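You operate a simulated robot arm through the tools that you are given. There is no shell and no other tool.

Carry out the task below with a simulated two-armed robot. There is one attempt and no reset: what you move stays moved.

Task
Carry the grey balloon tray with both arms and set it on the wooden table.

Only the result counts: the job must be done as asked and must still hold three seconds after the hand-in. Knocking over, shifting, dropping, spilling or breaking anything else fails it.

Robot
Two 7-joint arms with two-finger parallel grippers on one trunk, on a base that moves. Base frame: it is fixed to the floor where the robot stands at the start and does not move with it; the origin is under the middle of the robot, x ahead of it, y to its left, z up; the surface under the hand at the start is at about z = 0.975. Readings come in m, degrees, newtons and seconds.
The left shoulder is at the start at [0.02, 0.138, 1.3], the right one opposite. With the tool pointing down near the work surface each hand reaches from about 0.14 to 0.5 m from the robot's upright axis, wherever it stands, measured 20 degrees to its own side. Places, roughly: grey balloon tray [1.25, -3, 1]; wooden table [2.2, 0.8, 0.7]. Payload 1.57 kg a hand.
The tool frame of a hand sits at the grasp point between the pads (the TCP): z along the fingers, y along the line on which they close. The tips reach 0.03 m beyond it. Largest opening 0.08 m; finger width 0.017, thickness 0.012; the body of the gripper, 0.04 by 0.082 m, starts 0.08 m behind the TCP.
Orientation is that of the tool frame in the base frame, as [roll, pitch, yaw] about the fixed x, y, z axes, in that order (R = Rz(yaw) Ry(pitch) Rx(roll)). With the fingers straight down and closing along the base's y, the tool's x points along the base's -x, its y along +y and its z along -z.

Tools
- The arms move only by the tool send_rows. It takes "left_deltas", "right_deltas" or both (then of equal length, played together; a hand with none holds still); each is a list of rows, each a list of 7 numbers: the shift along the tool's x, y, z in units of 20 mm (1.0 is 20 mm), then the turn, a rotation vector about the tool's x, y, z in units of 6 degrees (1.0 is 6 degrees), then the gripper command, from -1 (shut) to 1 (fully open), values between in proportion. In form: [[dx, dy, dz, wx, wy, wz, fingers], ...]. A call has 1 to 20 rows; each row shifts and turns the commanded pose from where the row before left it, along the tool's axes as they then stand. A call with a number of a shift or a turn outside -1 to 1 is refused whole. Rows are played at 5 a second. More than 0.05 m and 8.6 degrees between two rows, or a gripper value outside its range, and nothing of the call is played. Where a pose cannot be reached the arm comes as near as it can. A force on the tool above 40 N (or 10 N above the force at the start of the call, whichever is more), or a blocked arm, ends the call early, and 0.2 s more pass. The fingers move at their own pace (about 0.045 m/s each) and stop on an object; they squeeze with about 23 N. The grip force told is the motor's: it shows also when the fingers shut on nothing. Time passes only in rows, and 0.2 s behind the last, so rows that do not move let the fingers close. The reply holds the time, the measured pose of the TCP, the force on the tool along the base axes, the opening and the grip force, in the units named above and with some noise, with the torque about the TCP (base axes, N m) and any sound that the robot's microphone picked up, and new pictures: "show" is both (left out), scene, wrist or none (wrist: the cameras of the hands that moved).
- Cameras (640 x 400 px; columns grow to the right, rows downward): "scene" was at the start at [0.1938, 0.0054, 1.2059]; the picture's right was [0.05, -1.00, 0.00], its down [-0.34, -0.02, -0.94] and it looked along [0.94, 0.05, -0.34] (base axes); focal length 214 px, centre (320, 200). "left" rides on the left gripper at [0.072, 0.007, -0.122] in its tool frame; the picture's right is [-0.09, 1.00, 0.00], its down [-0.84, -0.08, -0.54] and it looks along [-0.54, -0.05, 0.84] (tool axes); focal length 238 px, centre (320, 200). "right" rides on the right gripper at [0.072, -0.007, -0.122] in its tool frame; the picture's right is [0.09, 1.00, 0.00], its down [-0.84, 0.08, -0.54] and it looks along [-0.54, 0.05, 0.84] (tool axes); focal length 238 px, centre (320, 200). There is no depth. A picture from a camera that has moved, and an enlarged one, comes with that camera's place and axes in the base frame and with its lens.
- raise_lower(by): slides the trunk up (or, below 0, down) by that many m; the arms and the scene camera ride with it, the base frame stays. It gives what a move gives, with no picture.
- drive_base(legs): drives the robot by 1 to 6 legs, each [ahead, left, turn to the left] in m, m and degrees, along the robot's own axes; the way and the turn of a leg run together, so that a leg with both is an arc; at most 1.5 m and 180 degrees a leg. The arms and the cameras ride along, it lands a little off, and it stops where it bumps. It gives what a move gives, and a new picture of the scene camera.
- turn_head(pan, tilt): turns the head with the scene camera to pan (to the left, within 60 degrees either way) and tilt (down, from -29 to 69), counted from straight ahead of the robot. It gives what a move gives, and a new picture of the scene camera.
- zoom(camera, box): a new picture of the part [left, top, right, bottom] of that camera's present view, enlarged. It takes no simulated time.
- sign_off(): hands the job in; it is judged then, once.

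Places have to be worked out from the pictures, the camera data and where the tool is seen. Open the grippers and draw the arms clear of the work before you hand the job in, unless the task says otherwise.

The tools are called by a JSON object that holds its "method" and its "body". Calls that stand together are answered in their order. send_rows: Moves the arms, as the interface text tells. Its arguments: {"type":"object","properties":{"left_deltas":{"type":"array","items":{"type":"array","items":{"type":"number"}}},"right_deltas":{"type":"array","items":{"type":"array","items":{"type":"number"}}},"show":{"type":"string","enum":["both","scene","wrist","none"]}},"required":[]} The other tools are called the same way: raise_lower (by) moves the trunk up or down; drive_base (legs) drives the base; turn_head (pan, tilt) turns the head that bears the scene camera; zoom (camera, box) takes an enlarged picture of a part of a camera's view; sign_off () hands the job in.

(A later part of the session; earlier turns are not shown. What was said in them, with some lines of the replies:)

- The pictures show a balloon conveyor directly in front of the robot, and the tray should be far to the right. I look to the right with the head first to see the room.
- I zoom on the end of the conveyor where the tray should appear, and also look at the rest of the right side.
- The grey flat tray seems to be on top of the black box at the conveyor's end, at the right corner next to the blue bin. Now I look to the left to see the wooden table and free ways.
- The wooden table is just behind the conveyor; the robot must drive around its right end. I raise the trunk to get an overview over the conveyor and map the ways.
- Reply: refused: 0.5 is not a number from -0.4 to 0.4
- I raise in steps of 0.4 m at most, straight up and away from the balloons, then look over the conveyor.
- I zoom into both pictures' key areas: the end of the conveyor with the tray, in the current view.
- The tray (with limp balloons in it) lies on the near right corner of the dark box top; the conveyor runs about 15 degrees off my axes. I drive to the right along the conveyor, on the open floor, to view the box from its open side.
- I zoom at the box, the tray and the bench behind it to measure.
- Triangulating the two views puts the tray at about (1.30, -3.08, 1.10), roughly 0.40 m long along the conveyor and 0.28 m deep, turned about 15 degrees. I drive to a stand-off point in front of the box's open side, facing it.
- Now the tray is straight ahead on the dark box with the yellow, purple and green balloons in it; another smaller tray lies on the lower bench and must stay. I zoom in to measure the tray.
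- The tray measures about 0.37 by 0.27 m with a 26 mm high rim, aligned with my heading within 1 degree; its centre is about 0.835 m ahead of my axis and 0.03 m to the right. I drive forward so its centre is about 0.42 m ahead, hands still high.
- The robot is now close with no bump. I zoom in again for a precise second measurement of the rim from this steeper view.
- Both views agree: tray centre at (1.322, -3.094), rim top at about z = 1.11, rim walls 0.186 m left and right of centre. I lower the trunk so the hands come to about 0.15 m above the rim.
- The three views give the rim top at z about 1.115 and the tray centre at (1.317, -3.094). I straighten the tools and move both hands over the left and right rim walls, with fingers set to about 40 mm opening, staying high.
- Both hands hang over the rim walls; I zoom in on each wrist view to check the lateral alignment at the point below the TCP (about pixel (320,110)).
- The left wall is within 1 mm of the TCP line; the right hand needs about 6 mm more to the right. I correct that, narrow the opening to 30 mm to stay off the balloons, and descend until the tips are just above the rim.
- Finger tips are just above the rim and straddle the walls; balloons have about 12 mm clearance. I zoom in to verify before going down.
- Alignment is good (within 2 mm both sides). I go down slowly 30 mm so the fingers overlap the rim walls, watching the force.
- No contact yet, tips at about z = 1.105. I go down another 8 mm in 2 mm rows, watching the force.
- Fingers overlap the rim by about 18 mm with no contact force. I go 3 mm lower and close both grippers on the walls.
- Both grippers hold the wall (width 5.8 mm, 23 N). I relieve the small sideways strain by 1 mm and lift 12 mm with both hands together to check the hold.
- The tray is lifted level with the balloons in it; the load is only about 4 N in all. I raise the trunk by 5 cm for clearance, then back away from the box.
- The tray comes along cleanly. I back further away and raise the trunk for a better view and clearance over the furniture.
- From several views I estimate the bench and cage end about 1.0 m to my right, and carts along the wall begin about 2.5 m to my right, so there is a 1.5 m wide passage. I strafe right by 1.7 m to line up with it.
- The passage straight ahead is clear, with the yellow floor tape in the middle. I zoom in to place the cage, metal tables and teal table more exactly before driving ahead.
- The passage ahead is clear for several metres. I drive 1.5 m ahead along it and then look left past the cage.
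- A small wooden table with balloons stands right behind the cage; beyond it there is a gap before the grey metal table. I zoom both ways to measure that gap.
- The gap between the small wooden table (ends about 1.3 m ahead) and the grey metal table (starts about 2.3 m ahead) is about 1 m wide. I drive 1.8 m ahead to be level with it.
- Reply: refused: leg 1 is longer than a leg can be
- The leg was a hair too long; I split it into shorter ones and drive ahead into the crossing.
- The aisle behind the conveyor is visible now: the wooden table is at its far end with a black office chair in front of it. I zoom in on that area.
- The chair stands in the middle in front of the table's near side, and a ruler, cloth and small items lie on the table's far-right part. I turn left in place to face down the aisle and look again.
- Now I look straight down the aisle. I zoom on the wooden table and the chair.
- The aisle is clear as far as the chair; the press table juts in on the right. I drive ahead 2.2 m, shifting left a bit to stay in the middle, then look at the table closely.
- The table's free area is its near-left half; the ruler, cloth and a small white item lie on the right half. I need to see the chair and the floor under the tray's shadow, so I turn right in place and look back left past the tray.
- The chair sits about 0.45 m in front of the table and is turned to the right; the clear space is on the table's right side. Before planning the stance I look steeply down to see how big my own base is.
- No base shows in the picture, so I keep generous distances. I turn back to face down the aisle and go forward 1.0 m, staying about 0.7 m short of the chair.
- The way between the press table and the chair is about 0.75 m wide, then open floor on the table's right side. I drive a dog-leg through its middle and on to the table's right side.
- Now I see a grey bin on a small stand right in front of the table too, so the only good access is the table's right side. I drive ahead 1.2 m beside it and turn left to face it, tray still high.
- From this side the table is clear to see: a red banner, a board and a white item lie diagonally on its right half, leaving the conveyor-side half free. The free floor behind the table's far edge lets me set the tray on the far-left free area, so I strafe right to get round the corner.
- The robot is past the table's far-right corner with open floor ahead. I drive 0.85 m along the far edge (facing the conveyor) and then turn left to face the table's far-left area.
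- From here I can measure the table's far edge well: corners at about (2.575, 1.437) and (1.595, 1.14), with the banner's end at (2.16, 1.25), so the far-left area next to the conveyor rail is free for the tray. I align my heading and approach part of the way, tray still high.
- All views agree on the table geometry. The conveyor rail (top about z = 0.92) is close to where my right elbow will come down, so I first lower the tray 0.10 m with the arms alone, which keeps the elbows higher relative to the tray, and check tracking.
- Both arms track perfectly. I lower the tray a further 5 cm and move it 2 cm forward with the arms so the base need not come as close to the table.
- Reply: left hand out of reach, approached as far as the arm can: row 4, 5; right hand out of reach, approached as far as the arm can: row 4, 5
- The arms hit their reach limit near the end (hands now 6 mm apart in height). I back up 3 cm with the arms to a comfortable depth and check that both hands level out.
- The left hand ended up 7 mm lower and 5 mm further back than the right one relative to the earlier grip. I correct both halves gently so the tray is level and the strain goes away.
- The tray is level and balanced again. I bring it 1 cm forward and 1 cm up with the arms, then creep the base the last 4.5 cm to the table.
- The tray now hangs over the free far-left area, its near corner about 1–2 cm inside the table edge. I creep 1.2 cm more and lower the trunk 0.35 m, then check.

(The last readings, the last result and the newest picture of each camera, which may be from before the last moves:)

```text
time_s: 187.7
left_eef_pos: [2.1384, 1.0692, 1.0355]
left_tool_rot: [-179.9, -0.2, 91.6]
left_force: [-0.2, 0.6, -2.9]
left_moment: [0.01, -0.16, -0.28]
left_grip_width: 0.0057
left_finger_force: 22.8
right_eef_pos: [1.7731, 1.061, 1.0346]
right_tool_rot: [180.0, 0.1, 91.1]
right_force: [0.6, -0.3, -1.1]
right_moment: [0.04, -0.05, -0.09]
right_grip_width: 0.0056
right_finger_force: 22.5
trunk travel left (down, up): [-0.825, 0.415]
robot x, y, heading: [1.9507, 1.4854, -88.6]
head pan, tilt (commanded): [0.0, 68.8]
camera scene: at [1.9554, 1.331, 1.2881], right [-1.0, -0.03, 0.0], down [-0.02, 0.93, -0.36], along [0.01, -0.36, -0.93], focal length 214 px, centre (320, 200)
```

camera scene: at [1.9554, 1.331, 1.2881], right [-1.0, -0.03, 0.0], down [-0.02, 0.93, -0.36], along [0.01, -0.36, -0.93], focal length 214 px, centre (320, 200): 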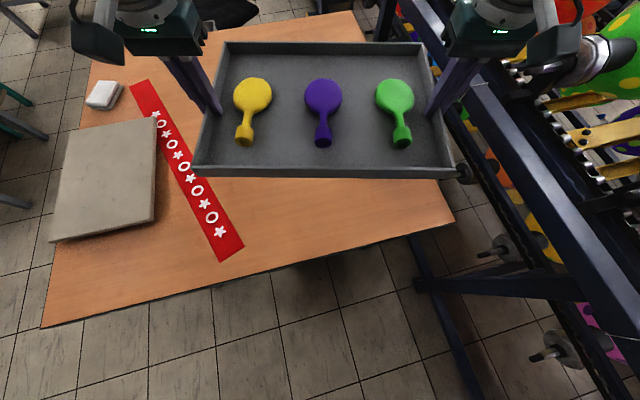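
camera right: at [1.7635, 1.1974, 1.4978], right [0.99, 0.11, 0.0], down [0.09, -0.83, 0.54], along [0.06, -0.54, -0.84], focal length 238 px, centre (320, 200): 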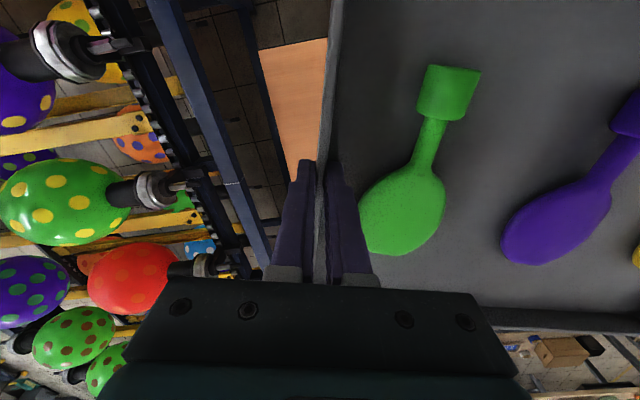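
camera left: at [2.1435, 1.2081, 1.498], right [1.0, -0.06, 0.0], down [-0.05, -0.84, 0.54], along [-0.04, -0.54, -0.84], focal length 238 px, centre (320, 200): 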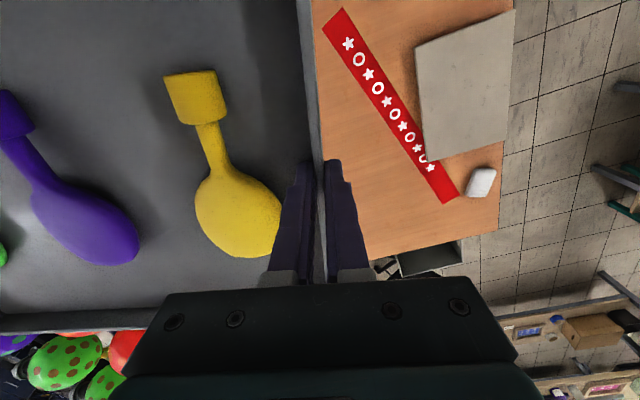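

Everything hangs clear so far; the remaining worry is my right elbow next to the conveyor rail. I take two head views to judge where the elbow is before lowering further.

{"method": "turn_head", "body": {"pan": -60, "tilt": 25}}

{"method": "turn_head", "body": {"pan": -25, "tilt": 25}}

```text
time_s: 189.0
left_eef_pos: [2.1398, 1.0689, 1.0354]
left_tool_rot: [-179.9, -0.1, 91.6]
left_force: [-0.1, 1.5, -2.3]
left_moment: [-0.01, -0.13, -0.29]
left_grip_width: 0.0056
left_finger_force: 23.0
right_eef_pos: [1.7742, 1.0603, 1.0345]
right_tool_rot: [179.8, 0.0, 91.1]
right_force: [0.6, -0.9, -0.7]
right_moment: [0.06, -0.04, -0.11]
right_grip_width: 0.0057
right_finger_force: 23.0
trunk travel left (down, up): [-0.825, 0.415]
robot x, y, heading: [1.9511, 1.4838, -88.5]
head pan, tilt (commanded): [-60.0, 25.0]
camera scene: at [1.8755, 1.3387, 1.3475], right [-0.52, 0.85, 0.0], down [0.36, 0.22, -0.91], along [-0.77, -0.47, -0.42], focal length 214 px, centre (320, 200)
```

scene: 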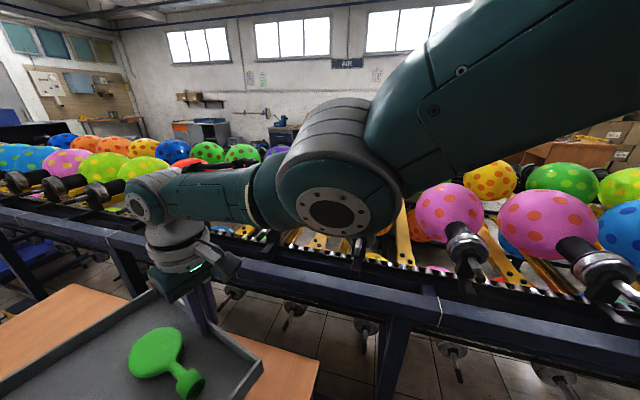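

```text
time_s: 190.1
left_eef_pos: [2.1389, 1.0696, 1.0361]
left_tool_rot: [-179.9, -0.2, 91.6]
left_force: [-0.5, 1.4, -2.2]
left_moment: [0.07, -0.13, -0.27]
left_grip_width: 0.0056
left_finger_force: 23.1
right_eef_pos: [1.7726, 1.0598, 1.035]
right_tool_rot: [179.9, 0.0, 91.2]
right_force: [0.7, -0.1, -0.9]
right_moment: [0.04, -0.02, -0.09]
right_grip_width: 0.0057
right_finger_force: 23.5
trunk travel left (down, up): [-0.825, 0.415]
robot x, y, heading: [1.9511, 1.4822, -88.9]
head pan, tilt (commanded): [-25.0, 25.0]
camera scene: at [1.9172, 1.3024, 1.3475], right [-0.92, 0.4, 0.0], down [0.17, 0.39, -0.91], along [-0.36, -0.83, -0.42], focal length 214 px, centre (320, 200)
```

scene: 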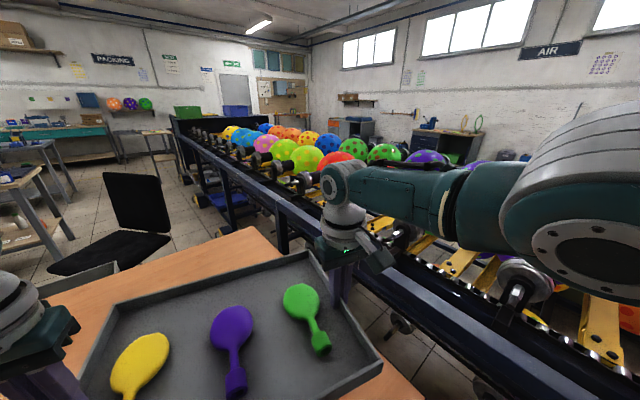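

Triangulating the elbow shows it only about 0.19 m to my right, well clear of the rail. I lower the trunk another 0.2 m and check the tray's position over the table.

{"method": "raise_lower", "body": {"by": -0.2}}

{"method": "turn_head", "body": {"pan": 0, "tilt": 69}}

{"method": "turn_head", "body": {"pan": 30, "tilt": 55}}

```text
time_s: 192.2
left_eef_pos: [2.1391, 1.0693, 0.836]
left_tool_rot: [-179.9, -0.2, 91.6]
left_force: [0.6, 1.8, -2.5]
left_moment: [0.02, -0.14, -0.28]
left_grip_width: 0.0056
left_finger_force: 22.3
right_eef_pos: [1.7719, 1.0608, 0.8345]
right_tool_rot: [179.9, 0.1, 91.1]
right_force: [0.4, -0.6, -1.1]
right_moment: [0.03, -0.04, -0.07]
right_grip_width: 0.0058
right_finger_force: 22.9
trunk travel left (down, up): [-0.625, 0.615]
robot x, y, heading: [1.9496, 1.4861, -88.3]
head pan, tilt (commanded): [-25.0, 25.0]
```

```text
time_s: 193.3
left_eef_pos: [2.1391, 1.0683, 0.8357]
left_tool_rot: [-179.8, -0.2, 91.6]
left_force: [-1.0, 1.0, -3.2]
left_moment: [0.04, -0.12, -0.29]
left_grip_width: 0.0059
left_finger_force: 22.8
right_eef_pos: [1.772, 1.0607, 0.8351]
right_tool_rot: [179.9, 0.0, 91.1]
right_force: [0.5, -0.6, -1.7]
right_moment: [0.0, -0.04, -0.07]
right_grip_width: 0.0059
right_finger_force: 23.3
trunk travel left (down, up): [-0.625, 0.615]
robot x, y, heading: [1.9508, 1.4894, -88.1]
head pan, tilt (commanded): [0.0, 68.8]
camera scene: at [1.9554, 1.331, 1.0881], right [-1.0, -0.03, 0.0], down [-0.02, 0.93, -0.36], along [0.01, -0.36, -0.93], focal length 214 px, centre (320, 200)
```

scene: 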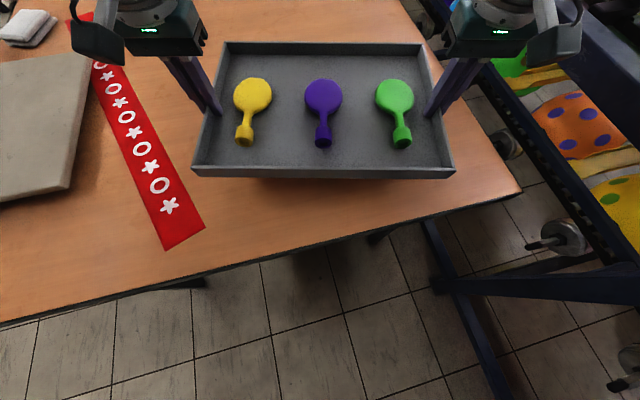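

```text
time_s: 194.3
left_eef_pos: [2.1387, 1.0692, 0.8363]
left_tool_rot: [-179.8, -0.2, 91.7]
left_force: [0.0, 0.3, -3.0]
left_moment: [0.07, -0.12, -0.32]
left_grip_width: 0.0059
left_finger_force: 23.0
right_eef_pos: [1.7738, 1.0599, 0.8345]
right_tool_rot: [180.0, 0.0, 91.1]
right_force: [0.5, -1.1, -0.5]
right_moment: [0.02, -0.05, -0.1]
right_grip_width: 0.0058
right_finger_force: 22.6
trunk travel left (down, up): [-0.625, 0.615]
robot x, y, heading: [1.9492, 1.482, -88.2]
head pan, tilt (commanded): [30.0, 55.0]
camera scene: at [1.9916, 1.3255, 1.1035], right [-0.85, -0.52, 0.0], down [-0.43, 0.7, -0.57], along [0.3, -0.49, -0.82], focal length 214 px, centre (320, 200)
```

scene: 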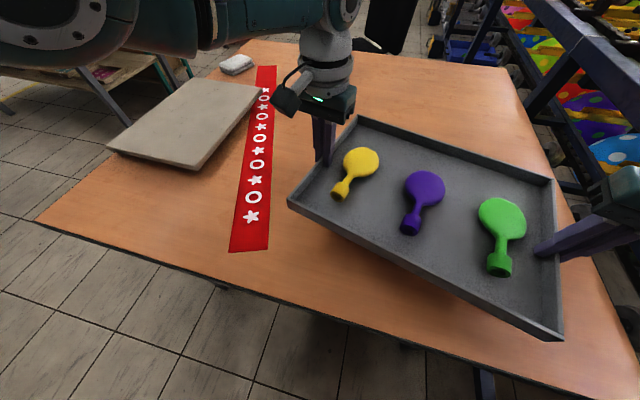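

The tray is now about 4–8 cm above the table with its corner roughly 3 cm inside the edge and well clear of the banner. I lower the trunk 3 cm and watch the forces.

{"method": "raise_lower", "body": {"by": -0.03}}

{"method": "turn_head", "body": {"pan": 30, "tilt": 45}}

```text
time_s: 195.0
left_eef_pos: [2.1389, 1.0685, 0.8055]
left_tool_rot: [-179.8, -0.2, 91.6]
left_force: [-0.7, 2.0, -2.6]
left_moment: [0.07, -0.14, -0.33]
left_grip_width: 0.006
left_finger_force: 23.9
right_eef_pos: [1.7726, 1.0595, 0.8048]
right_tool_rot: [179.9, 0.2, 91.1]
right_force: [-0.4, -1.2, -1.2]
right_moment: [0.02, -0.08, -0.12]
right_grip_width: 0.0058
right_finger_force: 23.5
trunk travel left (down, up): [-0.595, 0.645]
robot x, y, heading: [1.9516, 1.4887, -88.4]
head pan, tilt (commanded): [30.0, 55.0]
```

```text
time_s: 195.8
left_eef_pos: [2.1384, 1.0696, 0.8058]
left_tool_rot: [-179.8, -0.1, 91.5]
left_force: [-0.5, 1.1, -1.3]
left_moment: [0.02, -0.15, -0.31]
left_grip_width: 0.0058
left_finger_force: 22.7
right_eef_pos: [1.7714, 1.0592, 0.8042]
right_tool_rot: [180.0, 0.0, 91.1]
right_force: [0.8, -0.7, -1.8]
right_moment: [0.08, -0.08, -0.11]
right_grip_width: 0.0055
right_finger_force: 23.0
trunk travel left (down, up): [-0.595, 0.645]
robot x, y, heading: [1.9501, 1.4859, -88.2]
head pan, tilt (commanded): [30.0, 45.0]
camera scene: at [1.9965, 1.3177, 1.0869], right [-0.85, -0.52, 0.0], down [-0.37, 0.6, -0.71], along [0.37, -0.6, -0.71], focal length 214 px, centre (320, 200)
```

scene: 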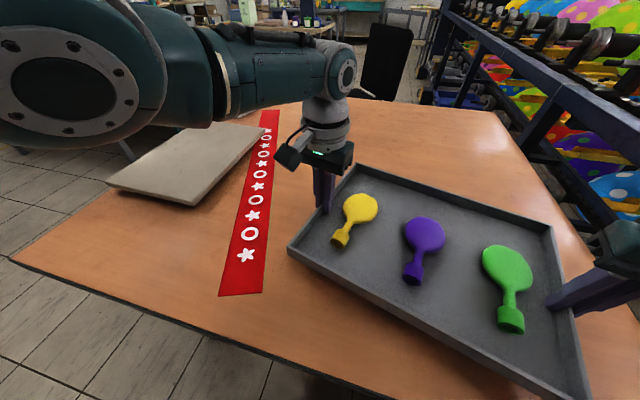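

Still in the air. Now I go down with both arms in 2 mm rows so that contact stops the motion.

{"method": "send_rows", "body": {"left_deltas": [[0, 0, 0.1, 0, 0, 0, -1], [0, 0, 0.1, 0, 0, 0, -1], [0, 0, 0.1, 0, 0, 0, -1], [0, 0, 0.1, 0, 0, 0, -1], [0, 0, 0.1, 0, 0, 0, -1]], "right_deltas": [[0, 0, 0.1, 0, 0, 0, -1], [0, 0, 0.1, 0, 0, 0, -1], [0, 0, 0.1, 0, 0, 0, -1], [0, 0, 0.1, 0, 0, 0, -1], [0, 0, 0.1, 0, 0, 0, -1]], "show": "scene"}}

```text
time_s: 196.9
left_eef_pos: [2.139, 1.0701, 0.7956]
left_tool_rot: [-179.9, -0.2, 91.6]
left_force: [-1.5, 0.5, -2.4]
left_moment: [-0.03, -0.12, -0.35]
left_grip_width: 0.0054
left_finger_force: 23.3
right_eef_pos: [1.7731, 1.0597, 0.7941]
right_tool_rot: [179.8, 0.0, 91.2]
right_force: [1.0, -1.2, -1.6]
right_moment: [0.09, -0.05, -0.07]
right_grip_width: 0.0056
right_finger_force: 22.5
trunk travel left (down, up): [-0.595, 0.645]
robot x, y, heading: [1.9505, 1.4823, -88.5]
head pan, tilt (commanded): [30.0, 45.0]
camera scene: at [1.9965, 1.3177, 1.0869], right [-0.85, -0.52, 0.0], down [-0.37, 0.6, -0.71], along [0.37, -0.6, -0.71], focal length 214 px, centre (320, 200)
```

scene: 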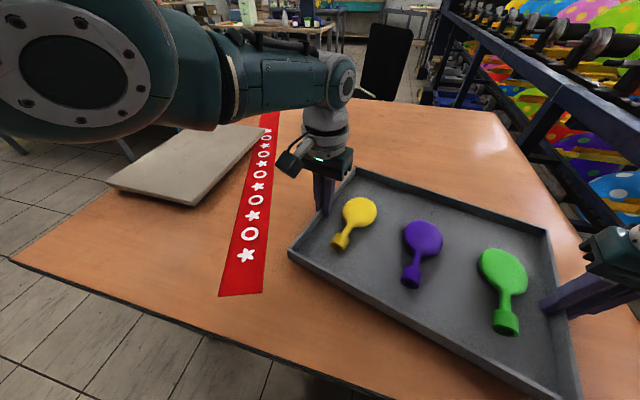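

No contact yet at TCP height 0.795. I continue in 2 mm rows.

{"method": "send_rows", "body": {"left_deltas": [[0, 0, 0.1, 0, 0, 0, -1], [0, 0, 0.1, 0, 0, 0, -1], [0, 0, 0.1, 0, 0, 0, -1], [0, 0, 0.1, 0, 0, 0, -1]], "right_deltas": [[0, 0, 0.1, 0, 0, 0, -1], [0, 0, 0.1, 0, 0, 0, -1], [0, 0, 0.1, 0, 0, 0, -1], [0, 0, 0.1, 0, 0, 0, -1]], "show": "scene"}}

```text
time_s: 197.9
left_eef_pos: [2.1397, 1.069, 0.7876]
left_tool_rot: [-179.9, -0.2, 91.6]
left_force: [-1.0, 1.2, -1.8]
left_moment: [0.02, -0.09, -0.29]
left_grip_width: 0.0055
left_finger_force: 22.8
right_eef_pos: [1.7735, 1.0618, 0.7862]
right_tool_rot: [-180.0, 0.1, 91.1]
right_force: [0.5, 0.7, -1.5]
right_moment: [0.05, -0.06, -0.09]
right_grip_width: 0.0059
right_finger_force: 23.0
trunk travel left (down, up): [-0.595, 0.645]
robot x, y, heading: [1.9518, 1.4854, -88.4]
head pan, tilt (commanded): [30.0, 45.0]
camera scene: at [1.9965, 1.3177, 1.0869], right [-0.85, -0.52, 0.0], down [-0.37, 0.6, -0.71], along [0.37, -0.6, -0.71], focal length 214 px, centre (320, 200)
```

scene: 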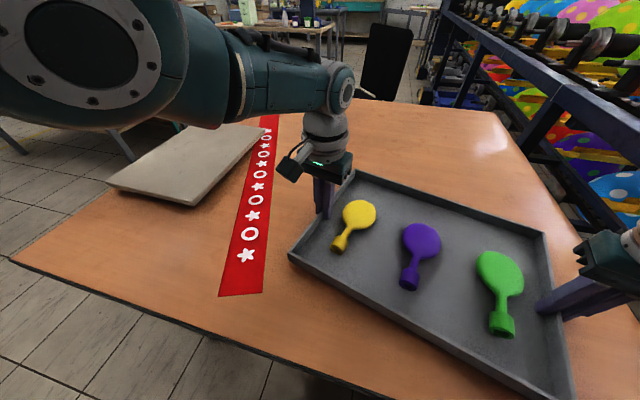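

Still free. I zoom in on the tray's near edge to judge the gap to the table.

{"method": "zoom", "body": {"camera": "scene", "box": [260, 200, 580, 400]}}

```text
2.00 times, centred on (420, 300) of scene
camera zoom: at [1.9965, 1.3177, 1.0869], right [-0.85, -0.52, 0.0], down [-0.37, 0.6, -0.71], along [0.37, -0.6, -0.71], focal length 429 px, centre (120, 0)
```

zoom: 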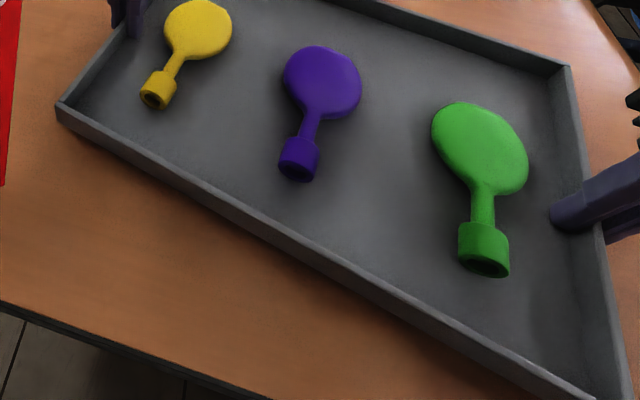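

The gap is hard to judge by eye, so I keep going down in small trunk steps and read the forces.

{"method": "raise_lower", "body": {"by": -0.01}}

```text
time_s: 198.5
left_eef_pos: [2.1394, 1.0696, 0.7771]
left_tool_rot: [-179.8, -0.2, 91.7]
left_force: [0.5, 0.8, -2.8]
left_moment: [-0.07, -0.15, -0.26]
left_grip_width: 0.0055
left_finger_force: 22.8
right_eef_pos: [1.7742, 1.0613, 0.7762]
right_tool_rot: [180.0, -0.1, 91.1]
right_force: [-0.6, -1.6, -2.1]
right_moment: [0.12, -0.03, -0.11]
right_grip_width: 0.0058
right_finger_force: 23.5
trunk travel left (down, up): [-0.585, 0.655]
robot x, y, heading: [1.9488, 1.4897, -88.5]
head pan, tilt (commanded): [30.0, 45.0]
```

No contact at TCP 0.777; another 1 cm with the trunk.

{"method": "raise_lower", "body": {"by": -0.01}}

```text
time_s: 198.9
left_eef_pos: [2.1388, 1.0673, 0.775]
left_tool_rot: [180.0, -0.2, 91.6]
left_force: [-0.3, 0.8, 2.4]
left_moment: [0.1, 0.07, -0.24]
left_grip_width: 0.0058
left_finger_force: 23.4
right_eef_pos: [1.7735, 1.0594, 0.7753]
right_tool_rot: [180.0, 0.1, 91.1]
right_force: [-0.4, 0.8, 3.6]
right_moment: [0.15, 0.0, 0.0]
right_grip_width: 0.0054
right_finger_force: 22.5
trunk travel left (down, up): [-0.58, 0.66]
robot x, y, heading: [1.954, 1.4875, -88.4]
head pan, tilt (commanded): [30.0, 45.0]
stopped: the force on the tool passed its limit at 59 N (the readings are from after the stop); the commanded pose is now the measured one
```

Contact with the table: the trunk stopped with the hands now pressing only 2–4 N upward. I look at the tray before releasing.

{"method": "turn_head", "body": {"pan": 0, "tilt": 60}}

{"method": "zoom", "body": {"camera": "left", "box": [0, 0, 640, 400]}}

{"method": "zoom", "body": {"camera": "right", "box": [0, 0, 640, 400]}}

```text
time_s: 199.9
left_eef_pos: [2.1374, 1.0677, 0.7754]
left_tool_rot: [-179.9, -0.1, 91.7]
left_force: [-0.5, 0.9, 3.1]
left_moment: [-0.06, 0.01, -0.29]
left_grip_width: 0.0055
left_finger_force: 22.3
right_eef_pos: [1.7728, 1.059, 0.7751]
right_tool_rot: [-179.9, 0.1, 91.1]
right_force: [-0.6, 1.5, 2.6]
right_moment: [-0.04, -0.01, -0.14]
right_grip_width: 0.0058
right_finger_force: 22.8
trunk travel left (down, up): [-0.58, 0.66]
robot x, y, heading: [1.9509, 1.4857, -88.5]
head pan, tilt (commanded): [0.0, 60.0]
camera scene: at [1.9556, 1.3201, 1.0526], right [-1.0, -0.03, 0.0], down [-0.02, 0.87, -0.5], along [0.01, -0.5, -0.87], focal length 214 px, centre (320, 200)
```

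scene: 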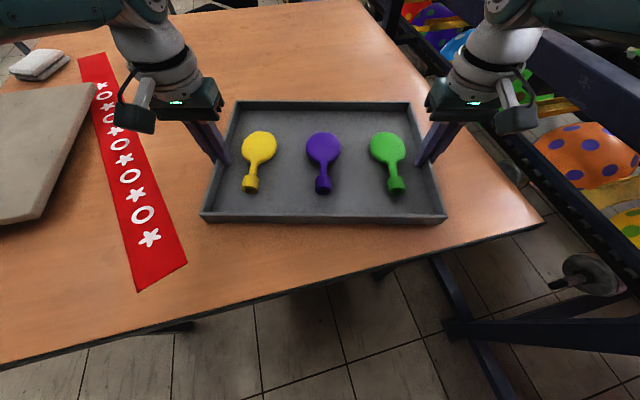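

```text
1.00 times, centred on (320, 200) of left (not enlarged: the box is as wide or as high as the picture)
camera zoom: at [2.1448, 1.1398, 0.897], right [1.0, -0.06, 0.0], down [-0.05, -0.84, 0.54], along [-0.04, -0.54, -0.84], focal length 238 px, centre (320, 200)
```

zoom: 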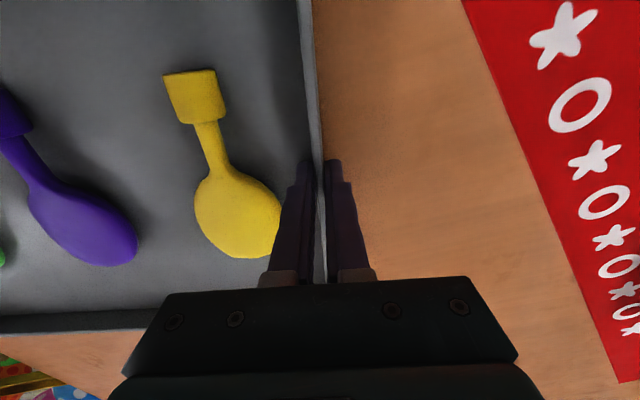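

```text
1.00 times, centred on (320, 200) of right (not enlarged: the box is as wide or as high as the picture)
camera zoom: at [1.765, 1.1294, 0.8976], right [0.99, 0.11, 0.0], down [0.09, -0.83, 0.54], along [0.06, -0.54, -0.84], focal length 238 px, centre (320, 200)
```

zoom: 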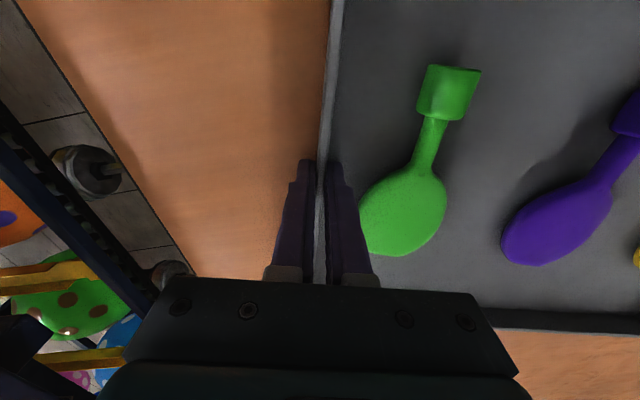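

The tray rests flat on the table, inside the edges and clear of the banner. I open both grippers part-way (30 mm, to stay off the balloons) and check that nothing shifts.

{"method": "send_rows", "body": {"left_deltas": [[0, 0, 0, 0, 0, 0, -0.6], [0, 0, 0, 0, 0, 0, -0.25], [0, 0, 0, 0, 0, 0, -0.25], [0, 0, 0, 0, 0, 0, -0.25]], "right_deltas": [[0, 0, 0, 0, 0, 0, -0.6], [0, 0, 0, 0, 0, 0, -0.25], [0, 0, 0, 0, 0, 0, -0.25], [0, 0, 0, 0, 0, 0, -0.25]], "show": "both"}}

```text
time_s: 200.9
left_eef_pos: [2.1383, 1.0684, 0.7743]
left_tool_rot: [-179.8, 0.0, 91.6]
left_force: [1.3, -0.5, 1.6]
left_moment: [0.02, -0.01, -0.01]
left_grip_width: 0.0295
left_finger_force: 0.0
right_eef_pos: [1.7736, 1.0582, 0.7749]
right_tool_rot: [180.0, 0.1, 91.1]
right_force: [-2.2, -0.7, 3.8]
right_moment: [-0.02, 0.0, -0.01]
right_grip_width: 0.0289
right_finger_force: 0.1
trunk travel left (down, up): [-0.58, 0.66]
robot x, y, heading: [1.9524, 1.4865, -88.4]
head pan, tilt (commanded): [0.0, 60.0]
camera scene: at [1.9556, 1.32, 1.0525], right [-1.0, -0.03, 0.0], down [-0.02, 0.87, -0.5], along [0.01, -0.5, -0.87], focal length 214 px, centre (320, 200)
camera right: at [1.7651, 1.1292, 0.8976], right [0.99, 0.11, 0.0], down [0.09, -0.83, 0.54], along [0.06, -0.54, -0.84], focal length 238 px, centre (320, 200)
camera left: at [2.1448, 1.1396, 0.897], right [1.0, -0.06, 0.0], down [-0.05, -0.84, 0.54], along [-0.04, -0.54, -0.84], focal length 238 px, centre (320, 200)
```

scene: 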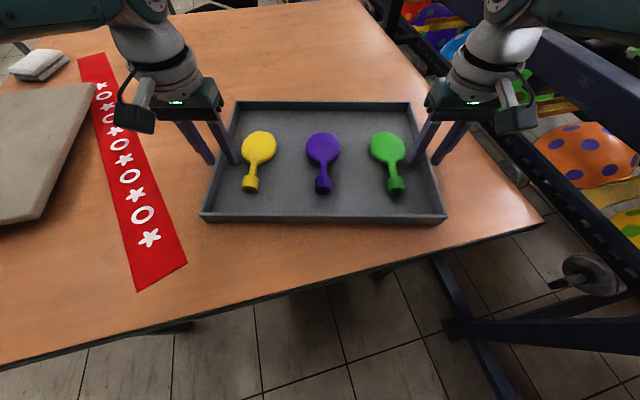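
right: 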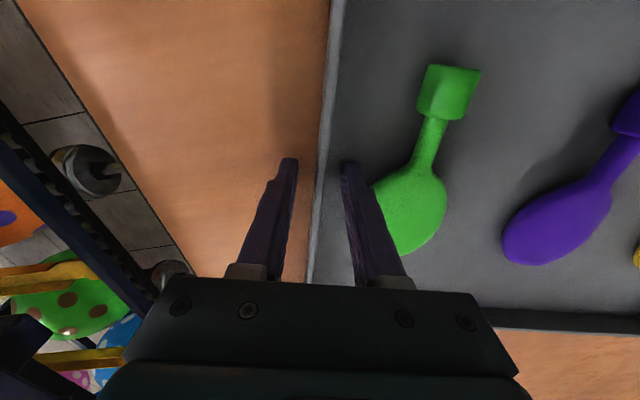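
left: 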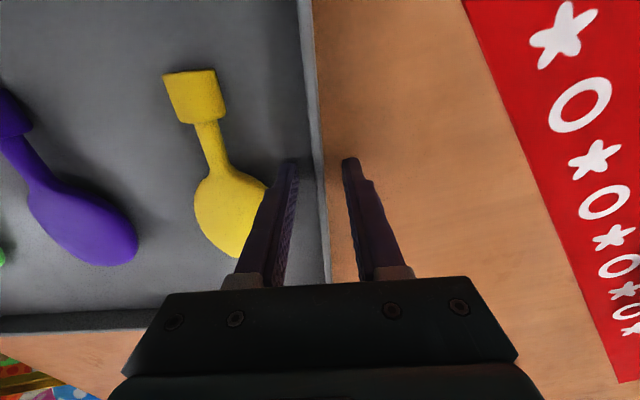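

The tray stayed put. I lift both hands straight up, slowly at first, 8 cm clear of the rim.

{"method": "send_rows", "body": {"left_deltas": [[0, 0, -0.15, 0, 0, 0, -0.25], [0, 0, -0.25, 0, 0, 0, -0.25], [0, 0, -0.4, 0, 0, 0, -0.25], [0, 0, -0.5, 0, 0, 0, -0.25], [0, 0, -0.5, 0, 0, 0, -0.25], [0, 0, -0.5, 0, 0, 0, -0.25], [0, 0, -0.5, 0, 0, 0, -0.25], [0, 0, -0.5, 0, 0, 0, -0.25], [0, 0, -0.5, 0, 0, 0, -0.25], [0, 0, 0, 0, 0, 0, -0.25]], "right_deltas": [[0, 0, -0.15, 0, 0, 0, -0.25], [0, 0, -0.25, 0, 0, 0, -0.25], [0, 0, -0.4, 0, 0, 0, -0.25], [0, 0, -0.5, 0, 0, 0, -0.25], [0, 0, -0.5, 0, 0, 0, -0.25], [0, 0, -0.5, 0, 0, 0, -0.25], [0, 0, -0.5, 0, 0, 0, -0.25], [0, 0, -0.5, 0, 0, 0, -0.25], [0, 0, -0.5, 0, 0, 0, -0.25], [0, 0, 0, 0, 0, 0, -0.25]], "show": "both"}}

```text
time_s: 203.1
left_eef_pos: [2.1395, 1.0676, 0.8514]
left_tool_rot: [180.0, -0.1, 91.5]
left_force: [0.3, -0.4, 0.5]
left_moment: [0.0, 0.04, -0.02]
left_grip_width: 0.0298
left_finger_force: 0.0
right_eef_pos: [1.7729, 1.0594, 0.8507]
right_tool_rot: [-180.0, 0.0, 91.1]
right_force: [-1.4, -0.3, -0.5]
right_moment: [-0.01, -0.02, -0.02]
right_grip_width: 0.03
right_finger_force: 0.1
trunk travel left (down, up): [-0.58, 0.66]
robot x, y, heading: [1.9514, 1.4848, -88.5]
head pan, tilt (commanded): [0.0, 60.0]
camera scene: at [1.9557, 1.3203, 1.0525], right [-1.0, -0.03, 0.0], down [-0.02, 0.87, -0.5], along [0.01, -0.5, -0.87], focal length 214 px, centre (320, 200)
camera right: at [1.7654, 1.1295, 0.9738], right [0.99, 0.11, 0.0], down [0.09, -0.83, 0.54], along [0.06, -0.54, -0.84], focal length 238 px, centre (320, 200)
camera left: at [2.1451, 1.1399, 0.9735], right [1.0, -0.06, 0.0], down [-0.05, -0.84, 0.54], along [-0.04, -0.54, -0.84], focal length 238 px, centre (320, 200)
```

scene: 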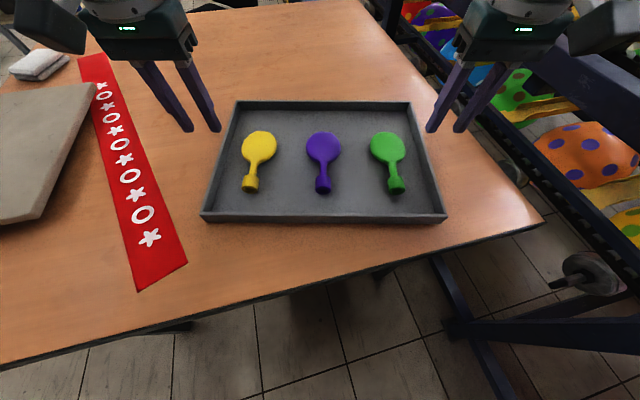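
right: 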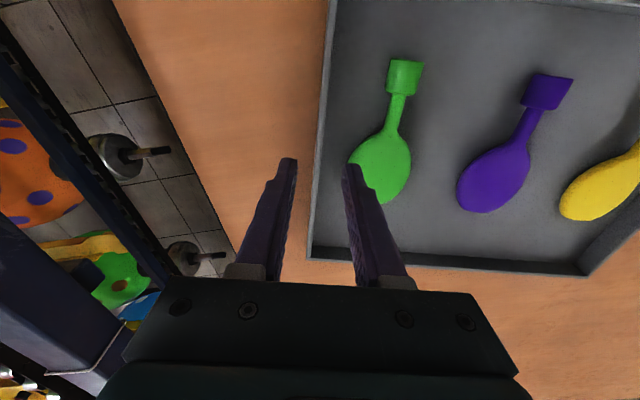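
left: 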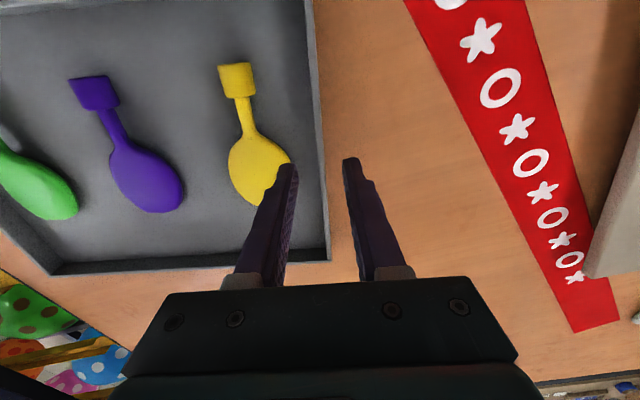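

The tray stands by itself on the table with its balloons in place. I raise the trunk, open the grippers fully and back the robot away from the table along the way I came.

{"method": "raise_lower", "body": {"by": 0.35}}

{"method": "send_rows", "body": {"left_deltas": [[0, 0, 0, 0, 0, 0, 1], [0, 0, 0, 0, 0, 0, 1], [0, 0, 0, 0, 0, 0, 1]], "right_deltas": [[0, 0, 0, 0, 0, 0, 1], [0, 0, 0, 0, 0, 0, 1], [0, 0, 0, 0, 0, 0, 1]], "show": "none"}}

{"method": "drive_base", "body": {"legs": [[-0.35, 0, 0]]}}

{"method": "turn_head", "body": {"pan": 0, "tilt": 45}}

```text
time_s: 206.5
left_eef_pos: [2.1397, 1.0684, 1.2018]
left_tool_rot: [180.0, -0.1, 91.6]
left_force: [0.5, -0.3, 0.2]
left_moment: [-0.02, 0.03, -0.02]
left_grip_width: 0.0298
left_finger_force: 0.0
right_eef_pos: [1.7729, 1.0584, 1.2012]
right_tool_rot: [180.0, 0.0, 91.1]
right_force: [-0.5, -0.1, 0.1]
right_moment: [0.01, -0.02, 0.02]
right_grip_width: 0.0301
right_finger_force: 0.2
trunk travel left (down, up): [-0.93, 0.31]
robot x, y, heading: [1.9534, 1.4872, -88.3]
head pan, tilt (commanded): [0.0, 60.0]
```

```text
time_s: 207.3
left_eef_pos: [2.1381, 1.067, 1.2014]
left_tool_rot: [-179.9, -0.2, 91.6]
left_force: [0.5, -0.3, 0.1]
left_moment: [-0.02, 0.0, 0.01]
left_grip_width: 0.0801
left_finger_force: 0.0
right_eef_pos: [1.7728, 1.0593, 1.201]
right_tool_rot: [180.0, 0.0, 91.1]
right_force: [-0.1, 0.3, 0.3]
right_moment: [-0.01, -0.02, -0.01]
right_grip_width: 0.0801
right_finger_force: 0.0
trunk travel left (down, up): [-0.93, 0.31]
robot x, y, heading: [1.9501, 1.4857, -88.4]
head pan, tilt (commanded): [0.0, 60.0]
```

```text
time_s: 209.6
left_eef_pos: [2.1308, 1.4184, 1.2024]
left_tool_rot: [-180.0, -0.1, 91.5]
left_force: [-0.3, -0.4, 1.1]
left_moment: [-0.02, 0.01, -0.01]
left_grip_width: 0.08
left_finger_force: 0.1
right_eef_pos: [1.7642, 1.409, 1.2002]
right_tool_rot: [180.0, 0.1, 91.2]
right_force: [-0.3, 0.4, 0.1]
right_moment: [0.02, -0.01, -0.01]
right_grip_width: 0.08
right_finger_force: 0.1
trunk travel left (down, up): [-0.93, 0.31]
robot x, y, heading: [1.9425, 1.8358, -88.5]
head pan, tilt (commanded): [0.0, 60.0]
camera scene: at [1.9464, 1.6709, 1.4025], right [-1.0, -0.03, 0.0], down [-0.02, 0.87, -0.5], along [0.01, -0.5, -0.87], focal length 214 px, centre (320, 200)
```

scene: 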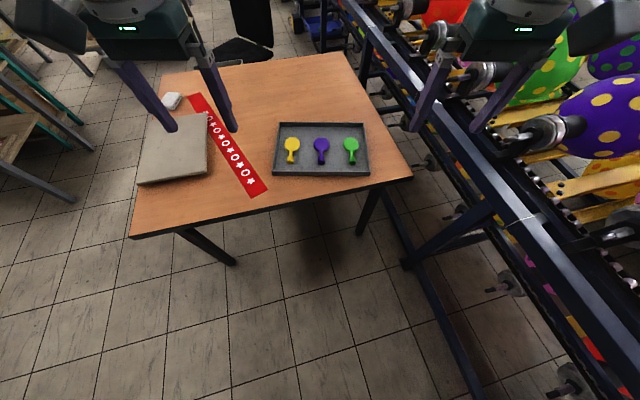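

```text
time_s: 210.4
left_eef_pos: [2.1295, 1.4178, 1.2014]
left_tool_rot: [180.0, 0.0, 91.5]
left_force: [-0.2, 0.1, 0.0]
left_moment: [-0.01, -0.01, 0.01]
left_grip_width: 0.0801
left_finger_force: 0.1
right_eef_pos: [1.7634, 1.4085, 1.2007]
right_tool_rot: [-179.9, 0.1, 91.1]
right_force: [0.6, -0.3, 0.1]
right_moment: [0.03, 0.03, 0.02]
right_grip_width: 0.0799
right_finger_force: 0.1
trunk travel left (down, up): [-0.93, 0.31]
robot x, y, heading: [1.9403, 1.8362, -88.5]
head pan, tilt (commanded): [0.0, 45.0]
camera scene: at [1.9468, 1.6563, 1.4219], right [-1.0, -0.03, 0.0], down [-0.02, 0.71, -0.71], along [0.02, -0.71, -0.71], focal length 214 px, centre (320, 200)
```

scene: 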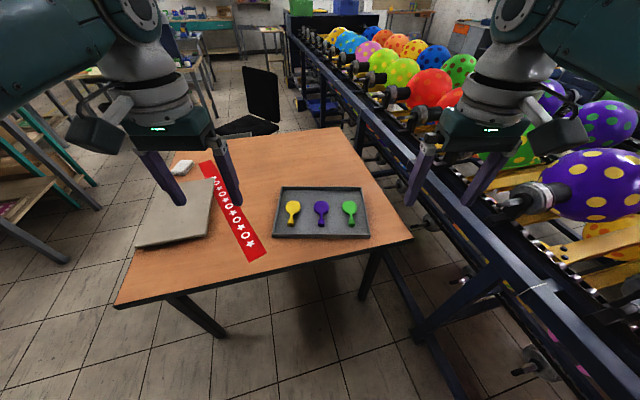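

The grey tray with its three balloons lies flat and fully on the wooden table. The banner, board, chair and bin are untouched, the grippers are open, and the arms are clear, so I hand in the job.

{"method": "sign_off", "body": {}}

```text
The job is handed in.
```

I carried the grey balloon tray to the wooden table with both arms and set it down. I've handed the job in, but I haven't seen the verdict.

- **Result:** the tray lies flat on the free area of the table next to the conveyor, fully inside the table edges. Its three balloons are still in it.
- **Other objects:** the red banner, the board and the small white item on the table look unmoved. So do the chair and the grey bin beside it. The base did not bump anything.
- **Set-down:** the tray touched the table a little sooner than I expected. The force on a tool passed its limit for a moment, at 59 N, and the motion stopped. Nothing visibly shifted, and the tray stayed in place when I let go.
- **Robot at hand-in:** both grippers were open and raised, and the robot had backed about 0.35 m away from the table.
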